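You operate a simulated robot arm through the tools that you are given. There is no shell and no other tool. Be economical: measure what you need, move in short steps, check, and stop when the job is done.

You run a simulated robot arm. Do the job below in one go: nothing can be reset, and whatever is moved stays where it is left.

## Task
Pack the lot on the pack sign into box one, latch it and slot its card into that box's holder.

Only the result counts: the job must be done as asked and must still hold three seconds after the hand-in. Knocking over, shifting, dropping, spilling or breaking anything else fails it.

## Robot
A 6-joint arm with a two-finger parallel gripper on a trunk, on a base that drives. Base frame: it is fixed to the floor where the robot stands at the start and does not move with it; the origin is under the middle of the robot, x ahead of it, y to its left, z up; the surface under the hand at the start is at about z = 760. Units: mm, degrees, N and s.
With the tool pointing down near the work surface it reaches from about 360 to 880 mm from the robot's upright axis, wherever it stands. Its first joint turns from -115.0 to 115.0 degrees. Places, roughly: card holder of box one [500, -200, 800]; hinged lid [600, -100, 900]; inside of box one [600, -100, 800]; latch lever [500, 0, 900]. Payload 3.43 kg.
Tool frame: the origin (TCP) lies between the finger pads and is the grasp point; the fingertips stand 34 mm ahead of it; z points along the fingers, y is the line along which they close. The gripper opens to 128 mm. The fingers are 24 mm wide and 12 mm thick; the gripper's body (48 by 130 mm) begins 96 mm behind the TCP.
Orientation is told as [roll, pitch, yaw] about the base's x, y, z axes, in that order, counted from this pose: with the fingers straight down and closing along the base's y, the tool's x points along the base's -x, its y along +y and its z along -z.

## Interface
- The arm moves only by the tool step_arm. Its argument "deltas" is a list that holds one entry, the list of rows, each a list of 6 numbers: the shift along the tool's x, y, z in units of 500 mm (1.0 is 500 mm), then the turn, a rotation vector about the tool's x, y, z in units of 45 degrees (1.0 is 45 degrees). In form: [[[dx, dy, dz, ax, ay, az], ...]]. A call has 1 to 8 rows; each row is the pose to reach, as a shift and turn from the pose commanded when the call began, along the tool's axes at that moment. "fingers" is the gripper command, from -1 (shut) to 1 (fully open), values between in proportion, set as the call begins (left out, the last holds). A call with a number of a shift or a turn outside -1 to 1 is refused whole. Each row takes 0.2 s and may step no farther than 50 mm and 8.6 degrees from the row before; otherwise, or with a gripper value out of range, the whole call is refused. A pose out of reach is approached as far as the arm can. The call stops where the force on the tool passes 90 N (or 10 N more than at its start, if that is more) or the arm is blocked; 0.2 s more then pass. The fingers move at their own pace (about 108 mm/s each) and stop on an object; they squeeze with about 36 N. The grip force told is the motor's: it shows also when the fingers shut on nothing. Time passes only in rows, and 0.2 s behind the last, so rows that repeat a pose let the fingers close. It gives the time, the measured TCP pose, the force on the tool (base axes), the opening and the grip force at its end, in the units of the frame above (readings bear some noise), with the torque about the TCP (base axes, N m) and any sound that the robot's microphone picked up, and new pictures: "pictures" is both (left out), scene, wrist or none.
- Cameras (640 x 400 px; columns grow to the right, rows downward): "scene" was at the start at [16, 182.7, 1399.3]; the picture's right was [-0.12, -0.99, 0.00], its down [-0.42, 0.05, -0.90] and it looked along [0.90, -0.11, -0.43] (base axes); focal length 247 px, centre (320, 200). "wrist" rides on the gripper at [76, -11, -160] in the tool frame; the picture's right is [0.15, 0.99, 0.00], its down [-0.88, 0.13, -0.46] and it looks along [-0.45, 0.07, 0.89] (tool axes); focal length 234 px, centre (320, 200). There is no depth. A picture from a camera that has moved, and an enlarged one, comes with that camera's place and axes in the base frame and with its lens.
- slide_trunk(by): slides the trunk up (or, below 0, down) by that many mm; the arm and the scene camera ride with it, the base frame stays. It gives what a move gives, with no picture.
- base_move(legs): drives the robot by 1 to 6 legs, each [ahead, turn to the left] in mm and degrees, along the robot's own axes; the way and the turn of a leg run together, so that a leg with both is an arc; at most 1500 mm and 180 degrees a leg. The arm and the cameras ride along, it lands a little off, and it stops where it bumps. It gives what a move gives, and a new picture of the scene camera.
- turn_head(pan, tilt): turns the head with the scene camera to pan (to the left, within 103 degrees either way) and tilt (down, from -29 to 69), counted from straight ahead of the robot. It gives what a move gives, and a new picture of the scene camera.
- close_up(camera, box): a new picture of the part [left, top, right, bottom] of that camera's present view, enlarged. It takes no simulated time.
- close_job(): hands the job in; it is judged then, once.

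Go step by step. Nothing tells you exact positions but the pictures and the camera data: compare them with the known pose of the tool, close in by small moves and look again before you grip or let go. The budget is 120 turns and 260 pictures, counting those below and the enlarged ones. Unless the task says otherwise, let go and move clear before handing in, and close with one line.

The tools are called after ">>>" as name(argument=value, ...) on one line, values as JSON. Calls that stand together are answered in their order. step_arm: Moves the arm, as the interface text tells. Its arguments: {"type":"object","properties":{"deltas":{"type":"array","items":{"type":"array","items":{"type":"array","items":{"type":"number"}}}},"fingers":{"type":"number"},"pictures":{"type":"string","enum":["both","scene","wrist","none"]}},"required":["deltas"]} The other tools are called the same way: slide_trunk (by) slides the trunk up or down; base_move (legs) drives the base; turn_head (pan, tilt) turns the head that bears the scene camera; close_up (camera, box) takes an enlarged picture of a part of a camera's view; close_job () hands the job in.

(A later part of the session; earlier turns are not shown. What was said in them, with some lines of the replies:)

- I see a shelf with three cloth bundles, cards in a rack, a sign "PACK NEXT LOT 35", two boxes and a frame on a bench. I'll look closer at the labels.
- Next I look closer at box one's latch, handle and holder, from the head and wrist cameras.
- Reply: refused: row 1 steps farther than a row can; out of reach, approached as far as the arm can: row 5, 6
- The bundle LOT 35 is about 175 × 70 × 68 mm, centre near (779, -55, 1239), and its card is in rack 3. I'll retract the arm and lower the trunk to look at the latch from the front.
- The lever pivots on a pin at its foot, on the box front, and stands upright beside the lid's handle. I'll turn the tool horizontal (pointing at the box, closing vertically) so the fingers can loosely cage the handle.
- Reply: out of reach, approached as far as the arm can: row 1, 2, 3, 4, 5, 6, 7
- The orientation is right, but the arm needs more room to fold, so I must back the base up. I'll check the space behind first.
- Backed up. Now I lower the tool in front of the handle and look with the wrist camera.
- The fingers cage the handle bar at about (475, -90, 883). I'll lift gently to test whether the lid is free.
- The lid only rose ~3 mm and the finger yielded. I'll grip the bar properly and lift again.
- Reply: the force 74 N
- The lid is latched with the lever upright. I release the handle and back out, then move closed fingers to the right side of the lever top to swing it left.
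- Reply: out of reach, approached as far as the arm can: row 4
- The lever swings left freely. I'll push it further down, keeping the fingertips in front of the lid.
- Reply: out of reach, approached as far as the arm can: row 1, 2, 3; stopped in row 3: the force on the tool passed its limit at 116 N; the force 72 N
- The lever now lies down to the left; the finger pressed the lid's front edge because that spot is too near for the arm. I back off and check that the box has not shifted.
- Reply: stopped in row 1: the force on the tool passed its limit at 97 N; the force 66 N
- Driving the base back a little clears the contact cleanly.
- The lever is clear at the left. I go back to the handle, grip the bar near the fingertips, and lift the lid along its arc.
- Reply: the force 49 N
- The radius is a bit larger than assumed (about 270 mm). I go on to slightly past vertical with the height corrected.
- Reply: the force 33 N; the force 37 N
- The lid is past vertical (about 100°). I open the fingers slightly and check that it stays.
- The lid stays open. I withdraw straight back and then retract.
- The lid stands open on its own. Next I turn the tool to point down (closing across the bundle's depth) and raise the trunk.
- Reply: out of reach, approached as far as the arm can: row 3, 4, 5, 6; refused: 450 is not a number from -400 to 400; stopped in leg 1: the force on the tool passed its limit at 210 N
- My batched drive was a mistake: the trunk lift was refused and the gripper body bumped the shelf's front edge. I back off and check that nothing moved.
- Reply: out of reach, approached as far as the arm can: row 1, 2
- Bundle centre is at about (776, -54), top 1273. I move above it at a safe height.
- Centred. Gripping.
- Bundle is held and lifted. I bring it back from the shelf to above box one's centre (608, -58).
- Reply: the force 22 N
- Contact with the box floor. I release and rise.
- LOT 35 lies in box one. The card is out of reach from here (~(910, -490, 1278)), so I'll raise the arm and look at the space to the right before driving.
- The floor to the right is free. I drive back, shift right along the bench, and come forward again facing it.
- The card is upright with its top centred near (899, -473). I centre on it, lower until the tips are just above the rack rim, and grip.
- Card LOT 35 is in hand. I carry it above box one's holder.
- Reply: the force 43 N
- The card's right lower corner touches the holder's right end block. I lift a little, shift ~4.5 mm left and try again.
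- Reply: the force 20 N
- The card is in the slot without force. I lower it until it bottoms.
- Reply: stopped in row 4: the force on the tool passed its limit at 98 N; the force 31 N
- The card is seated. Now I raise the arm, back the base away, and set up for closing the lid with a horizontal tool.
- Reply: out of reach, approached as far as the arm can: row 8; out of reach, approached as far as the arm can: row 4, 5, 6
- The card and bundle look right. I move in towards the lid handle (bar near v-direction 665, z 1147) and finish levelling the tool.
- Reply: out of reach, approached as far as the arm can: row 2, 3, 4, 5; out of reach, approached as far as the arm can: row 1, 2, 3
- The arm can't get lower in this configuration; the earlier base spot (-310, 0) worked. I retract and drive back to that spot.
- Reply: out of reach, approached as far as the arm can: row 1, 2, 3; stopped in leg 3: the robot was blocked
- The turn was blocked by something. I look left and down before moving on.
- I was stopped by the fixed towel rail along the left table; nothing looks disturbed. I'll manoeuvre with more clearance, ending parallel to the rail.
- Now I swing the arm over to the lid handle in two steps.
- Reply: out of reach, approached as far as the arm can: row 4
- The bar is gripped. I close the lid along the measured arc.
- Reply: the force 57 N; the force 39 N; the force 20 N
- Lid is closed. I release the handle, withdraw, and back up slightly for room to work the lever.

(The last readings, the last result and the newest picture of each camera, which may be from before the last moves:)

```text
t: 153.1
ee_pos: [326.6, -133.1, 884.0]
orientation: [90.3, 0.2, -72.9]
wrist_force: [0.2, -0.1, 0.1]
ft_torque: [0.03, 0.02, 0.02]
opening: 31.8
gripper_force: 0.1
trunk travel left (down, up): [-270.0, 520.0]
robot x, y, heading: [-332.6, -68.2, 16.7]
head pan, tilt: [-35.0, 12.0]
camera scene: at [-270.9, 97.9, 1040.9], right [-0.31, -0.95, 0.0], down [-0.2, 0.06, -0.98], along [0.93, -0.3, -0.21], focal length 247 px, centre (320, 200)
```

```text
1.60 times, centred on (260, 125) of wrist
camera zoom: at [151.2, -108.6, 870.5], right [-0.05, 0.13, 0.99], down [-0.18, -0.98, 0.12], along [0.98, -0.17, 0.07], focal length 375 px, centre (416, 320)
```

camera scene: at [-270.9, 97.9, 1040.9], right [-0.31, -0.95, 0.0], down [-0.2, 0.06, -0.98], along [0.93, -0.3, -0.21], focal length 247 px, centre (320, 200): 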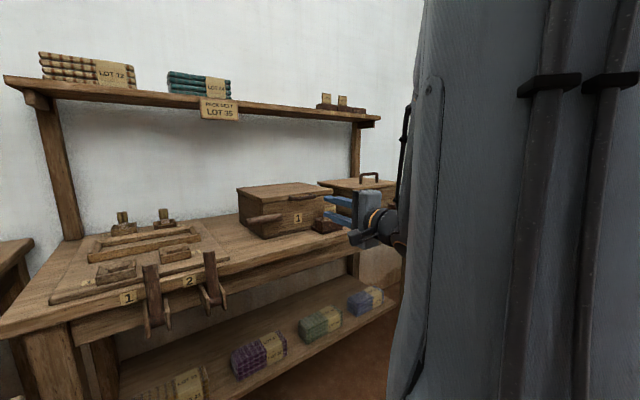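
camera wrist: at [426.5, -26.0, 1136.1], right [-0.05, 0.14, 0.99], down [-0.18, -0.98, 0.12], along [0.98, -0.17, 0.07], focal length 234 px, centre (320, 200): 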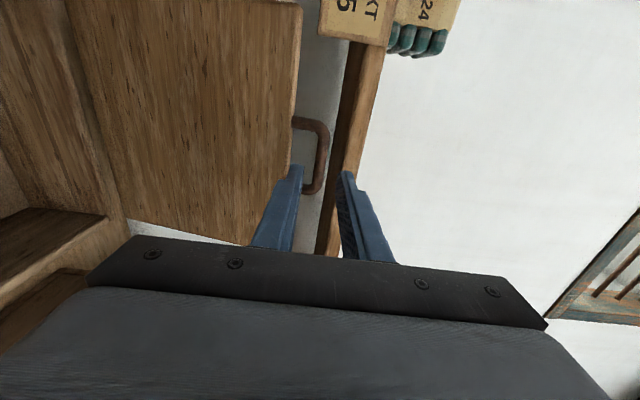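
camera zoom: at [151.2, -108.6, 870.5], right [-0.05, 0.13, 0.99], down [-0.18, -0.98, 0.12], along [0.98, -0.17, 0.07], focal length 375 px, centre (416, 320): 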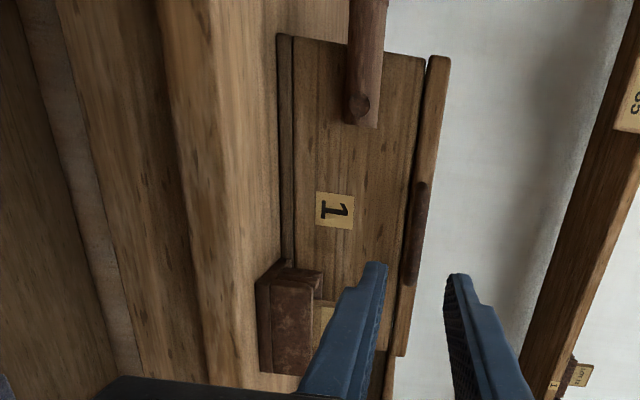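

Next: closed fingers go under the lever (left of its pivot), then lift it up and over to upright.

>>> step_arm(deltas=[[[0.09, 0, 0, 0, 0, 0], [0.18, 0, 0, 0, 0, 0], [0.27, 0, 0, 0, 0, 0], [0.335, -0.04, 0, 0, 0, 0], [0.335, -0.12, 0, 0, 0, 0], [0.335, -0.19, 0, 0, 0, 0], [0.335, -0.19, 0.08, 0, 0, 0], [0.335, -0.19, 0.14, 0, 0, 0]]], fingers=-1)

>>> close_up(camera="scene", box=[200, 140, 360, 260])

>>> close_up(camera="wrist", box=[200, 0, 440, 250])

```text
t: 154.9
ee_pos: [362.6, 49.0, 791.1]
orientation: [90.4, 0.2, -72.9]
wrist_force: [0.4, 0.1, 0.7]
ft_torque: [-0.02, 0.06, -0.01]
opening: 0.1
gripper_force: 33.7
out of reach, approached as far as the arm can: row 2, 3, 4, 5, 6, 7, 8
trunk travel left (down, up): [-270.0, 520.0]
robot x, y, heading: [-330.7, -68.3, 16.7]
head pan, tilt: [-35.0, 12.0]
camera scene: at [-270.9, 98.0, 1040.9], right [-0.31, -0.95, 0.0], down [-0.2, 0.06, -0.98], along [0.93, -0.3, -0.21], focal length 247 px, centre (320, 200)
camera wrist: at [187.9, 73.0, 778.4], right [-0.05, 0.13, 0.99], down [-0.18, -0.98, 0.12], along [0.98, -0.17, 0.07], focal length 234 px, centre (320, 200)
```

scene: 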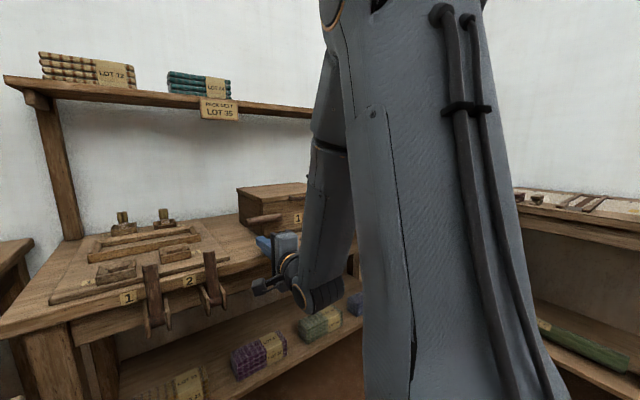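
wrist: 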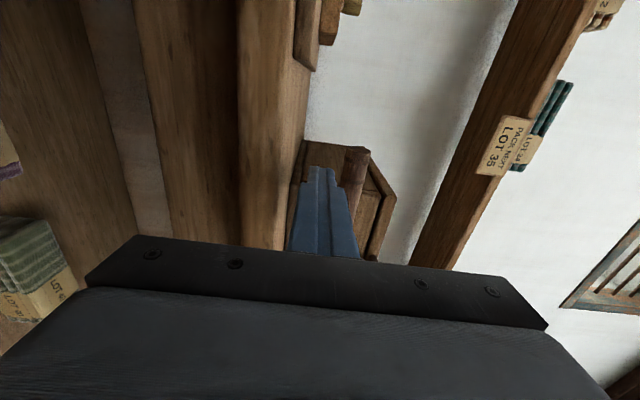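

```text
3.33 times, centred on (280, 200) of scene
camera zoom: at [-270.9, 98.0, 1040.9], right [-0.31, -0.95, 0.0], down [-0.2, 0.06, -0.98], along [0.93, -0.3, -0.21], focal length 823 px, centre (453, 200)
```

zoom: 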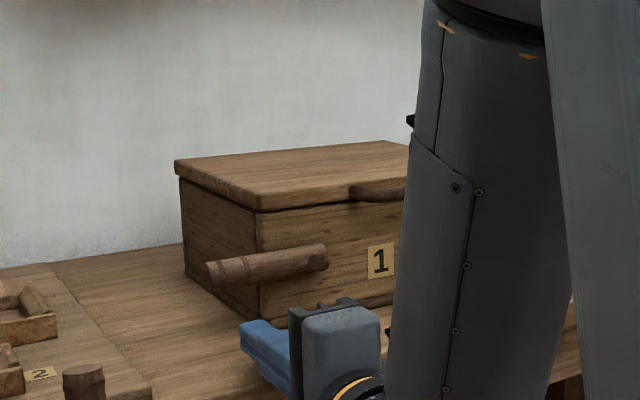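

```text
1.60 times, centred on (320, 125) of wrist
camera zoom: at [187.9, 73.0, 778.4], right [-0.05, 0.13, 0.99], down [-0.18, -0.98, 0.12], along [0.98, -0.17, 0.07], focal length 375 px, centre (320, 320)
```

zoom: 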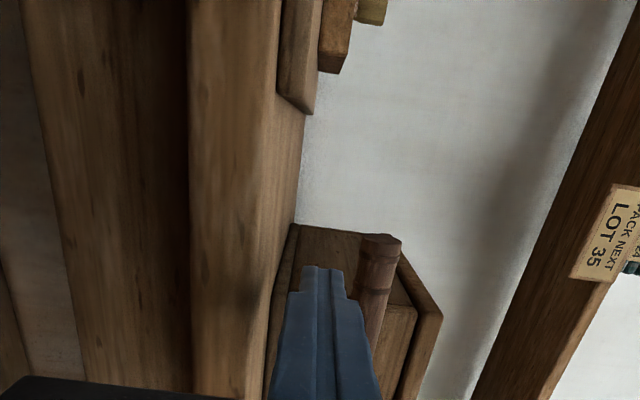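

>>> step_arm(deltas=[[[0, -0.004, 0.055, 0, 0, 0], [0, -0.004, 0.106, 0, 0, 0]]], pictures="none")

>>> close_up(camera="scene", box=[200, 140, 360, 260])

>>> close_up(camera="wrist", box=[200, 0, 440, 250])

```text
t: 155.5
ee_pos: [413.1, 62.6, 790.3]
orientation: [90.4, 0.1, -73.0]
wrist_force: [-0.5, 0.2, 1.1]
ft_torque: [0.0, -0.03, 0.01]
opening: 0.0
gripper_force: 32.8
trunk travel left (down, up): [-270.0, 520.0]
robot x, y, heading: [-333.5, -66.0, 17.1]
head pan, tilt: [-35.0, 12.0]
```

```text
3.33 times, centred on (280, 200) of scene
camera zoom: at [-270.9, 98.0, 1040.9], right [-0.31, -0.95, 0.0], down [-0.2, 0.06, -0.98], along [0.93, -0.3, -0.21], focal length 823 px, centre (453, 200)
```

zoom: 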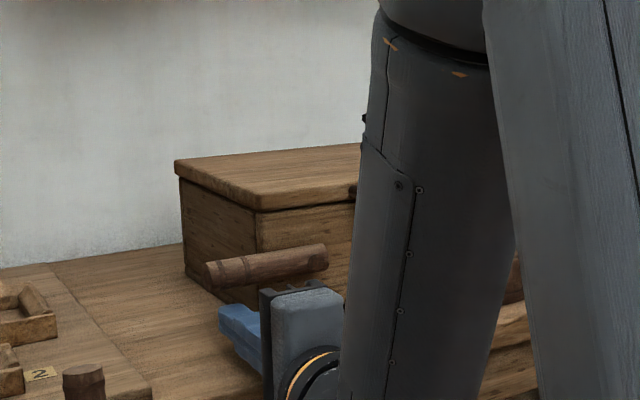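

```text
1.60 times, centred on (320, 125) of wrist
camera zoom: at [238.8, 87.7, 777.4], right [-0.05, 0.13, 0.99], down [-0.18, -0.98, 0.12], along [0.98, -0.17, 0.07], focal length 375 px, centre (320, 320)
```

zoom: 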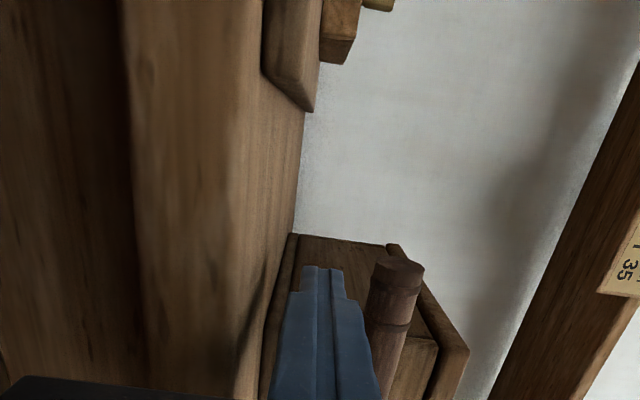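

>>> step_arm(deltas=[[[0, 0.025, 0, 0, 0, 0], [0, 0.06, 0, 0, 0, 0], [-0.003, 0.09, 0, 0, 0, 0], [-0.006, 0.11, 0, 0, 0, 0], [-0.016, 0.134, 0, 0, 0, 0], [-0.03, 0.157, 0, 0, 0, 0]]], pictures="none")

>>> close_up(camera="scene", box=[200, 140, 360, 260])

>>> close_up(camera="wrist", box=[200, 0, 440, 250])

```text
t: 156.9
ee_pos: [417.9, 46.8, 867.8]
orientation: [90.4, 0.2, -72.9]
wrist_force: [0.4, 0.6, 0.0]
ft_torque: [-0.03, -0.04, -0.02]
opening: 0.0
gripper_force: 33.2
trunk travel left (down, up): [-270.0, 520.0]
robot x, y, heading: [-330.7, -67.0, 16.7]
head pan, tilt: [-35.0, 12.0]
```

```text
3.33 times, centred on (280, 200) of scene
camera zoom: at [-270.9, 98.0, 1040.9], right [-0.31, -0.95, 0.0], down [-0.2, 0.06, -0.98], along [0.93, -0.3, -0.21], focal length 823 px, centre (453, 200)
```

zoom: 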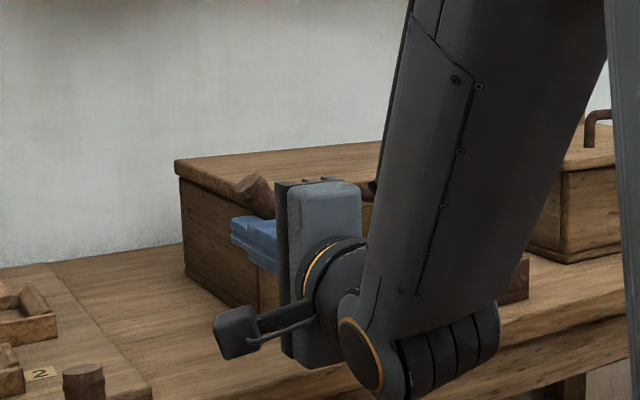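

```text
1.60 times, centred on (320, 125) of wrist
camera zoom: at [242.2, 72.6, 855.0], right [-0.05, 0.13, 0.99], down [-0.18, -0.98, 0.12], along [0.98, -0.17, 0.07], focal length 375 px, centre (320, 320)
```

zoom: 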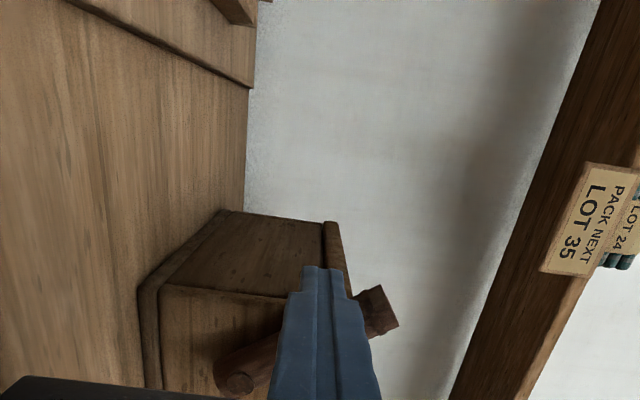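

>>> step_arm(deltas=[[[-0.015, 0.016, 0, 0, 0, 0], [-0.03, 0.03, 0, 0, 0, 0], [-0.046, 0.04, 0, 0, 0, 0], [-0.06, 0.048, 0, 0, 0, 0], [-0.068, 0.05, 0, 0, 0, 0]]], pictures="none")

>>> close_up(camera="scene", box=[200, 140, 360, 260])

>>> close_up(camera="wrist", box=[200, 0, 440, 250])

```text
t: 158.1
ee_pos: [425.3, 14.3, 892.4]
orientation: [90.4, 0.3, -73.0]
wrist_force: [-1.3, 0.2, 0.1]
ft_torque: [-0.02, 0.01, 0.02]
opening: 0.2
gripper_force: 32.9
trunk travel left (down, up): [-270.0, 520.0]
robot x, y, heading: [-331.7, -64.4, 17.0]
head pan, tilt: [-35.0, 12.0]
```

```text
3.33 times, centred on (280, 200) of scene
camera zoom: at [-270.9, 98.0, 1040.9], right [-0.31, -0.95, 0.0], down [-0.2, 0.06, -0.98], along [0.93, -0.3, -0.21], focal length 823 px, centre (453, 200)
```

zoom: 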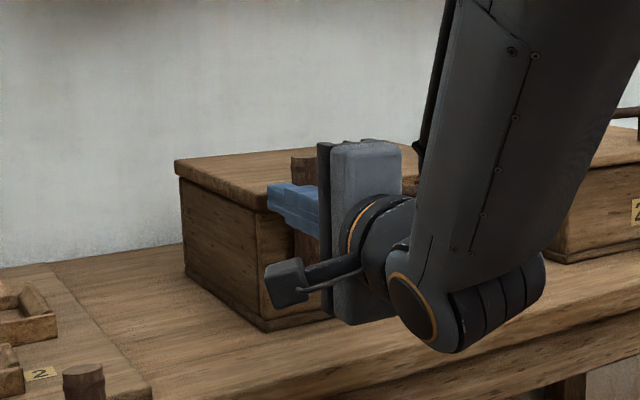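

```text
1.60 times, centred on (320, 125) of wrist
camera zoom: at [252.2, 40.2, 880.3], right [-0.05, 0.14, 0.99], down [-0.18, -0.98, 0.12], along [0.98, -0.17, 0.07], focal length 375 px, centre (320, 320)
```

zoom: 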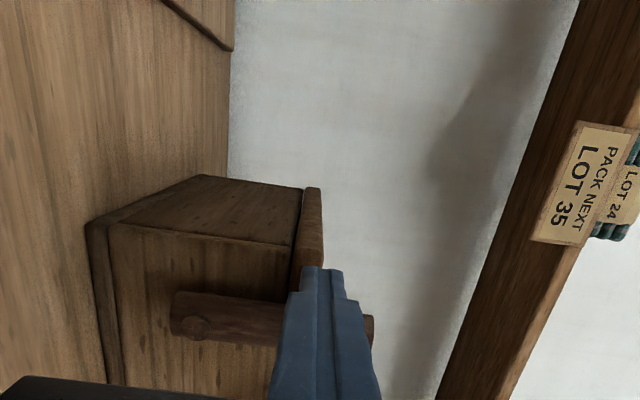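

>>> step_arm(deltas=[[[-0.005, 0, 0, 0, 0, 0], [-0.01, 0, 0, 0, 0, 0], [-0.014, 0, 0, 0, 0, 0]]], pictures="none")

>>> close_up(camera="wrist", box=[200, 0, 440, 250])

```text
t: 158.9
ee_pos: [426.8, 12.2, 893.0]
orientation: [90.5, 0.0, -72.6]
wrist_force: [-15.2, 23.5, -0.9]
ft_torque: [0.01, 0.04, 0.72]
opening: 0.0
gripper_force: 33.0
trunk travel left (down, up): [-270.0, 520.0]
robot x, y, heading: [-331.7, -66.2, 17.1]
head pan, tilt: [-35.0, 12.0]
```

```text
1.60 times, centred on (320, 125) of wrist
camera zoom: at [253.0, 35.9, 880.1], right [-0.05, 0.14, 0.99], down [-0.17, -0.98, 0.13], along [0.98, -0.16, 0.07], focal length 375 px, centre (320, 320)
```

zoom: 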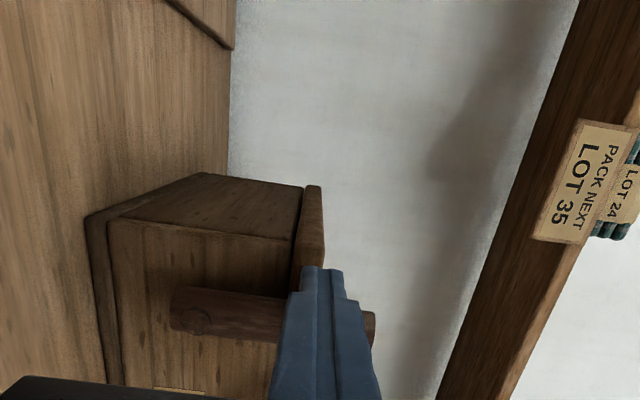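

The lever is at its upright stop. I ease off, back away and inspect.

>>> step_arm(deltas=[[[0.02, 0, 0, 0, 0, 0], [0.025, 0, -0.06, 0, 0, 0], [0.0, 0.02, -0.12, 0, 0, 0], [-0.06, 0.08, -0.15, 0, 0, 0], [-0.12, 0.14, -0.17, 0, 0, 0], [-0.18, 0.2, -0.19, 0, 0, 0]]], pictures="none")

>>> close_up(camera="wrist", box=[100, 0, 420, 250])

>>> turn_head(pan=-28, tilt=15)

>>> close_up(camera="scene", box=[200, 120, 400, 260])

```text
t: 160.3
ee_pos: [364.1, -107.1, 992.4]
orientation: [90.4, 0.3, -73.0]
wrist_force: [-0.3, -0.3, 0.1]
ft_torque: [0.0, -0.01, -0.04]
opening: 0.0
gripper_force: 33.0
trunk travel left (down, up): [-270.0, 520.0]
robot x, y, heading: [-331.1, -68.7, 16.5]
head pan, tilt: [-35.0, 12.0]
```

```text
1.60 times, centred on (260, 125) of wrist
camera zoom: at [189.6, -81.8, 979.2], right [-0.05, 0.13, 0.99], down [-0.18, -0.98, 0.12], along [0.98, -0.17, 0.07], focal length 375 px, centre (416, 320)
```

zoom: 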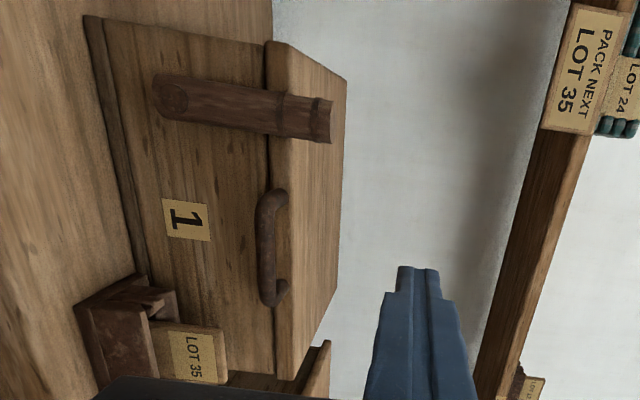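

```text
t: 161.0
ee_pos: [363.7, -106.0, 991.9]
orientation: [90.5, 0.2, -72.9]
wrist_force: [-0.9, 0.0, 0.6]
ft_torque: [0.05, -0.04, 0.0]
opening: 0.0
gripper_force: 32.6
trunk travel left (down, up): [-270.0, 520.0]
robot x, y, heading: [-331.9, -67.1, 16.3]
head pan, tilt: [-28.0, 15.0]
camera scene: at [-267.9, 109.0, 1036.0], right [-0.19, -0.98, 0.0], down [-0.25, 0.05, -0.97], along [0.95, -0.19, -0.26], focal length 247 px, centre (320, 200)
```

scene: 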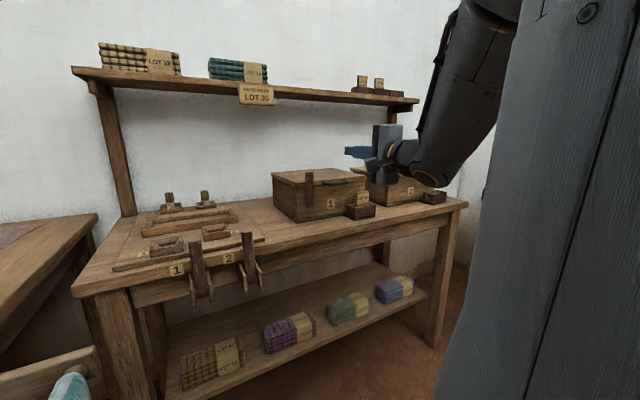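

```text
2.86 times, centred on (300, 190) of scene
camera zoom: at [-267.9, 109.0, 1036.0], right [-0.19, -0.98, 0.0], down [-0.25, 0.05, -0.97], along [0.95, -0.19, -0.26], focal length 706 px, centre (377, 229)
```

zoom: 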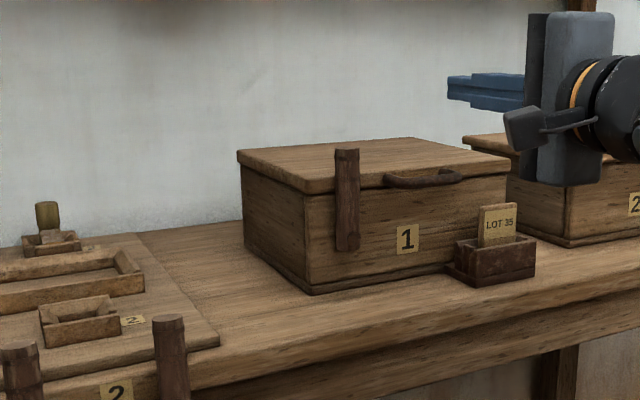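

Box one holds LOT 35, its lid is shut with the lever at its upright stop, and its card sits in the holder. The arm is clear, so I hand in.

>>> close_job()

```text
The job is handed in.
```

LOT 35 is packed in box one, the lid is shut with the latch lever upright, and its card is in that box's holder. I didn't pull on the lid to test the latch after closing it. The gripper bumped the shelf edge once and the base caught the towel rail once; in the pictures nothing else had moved.
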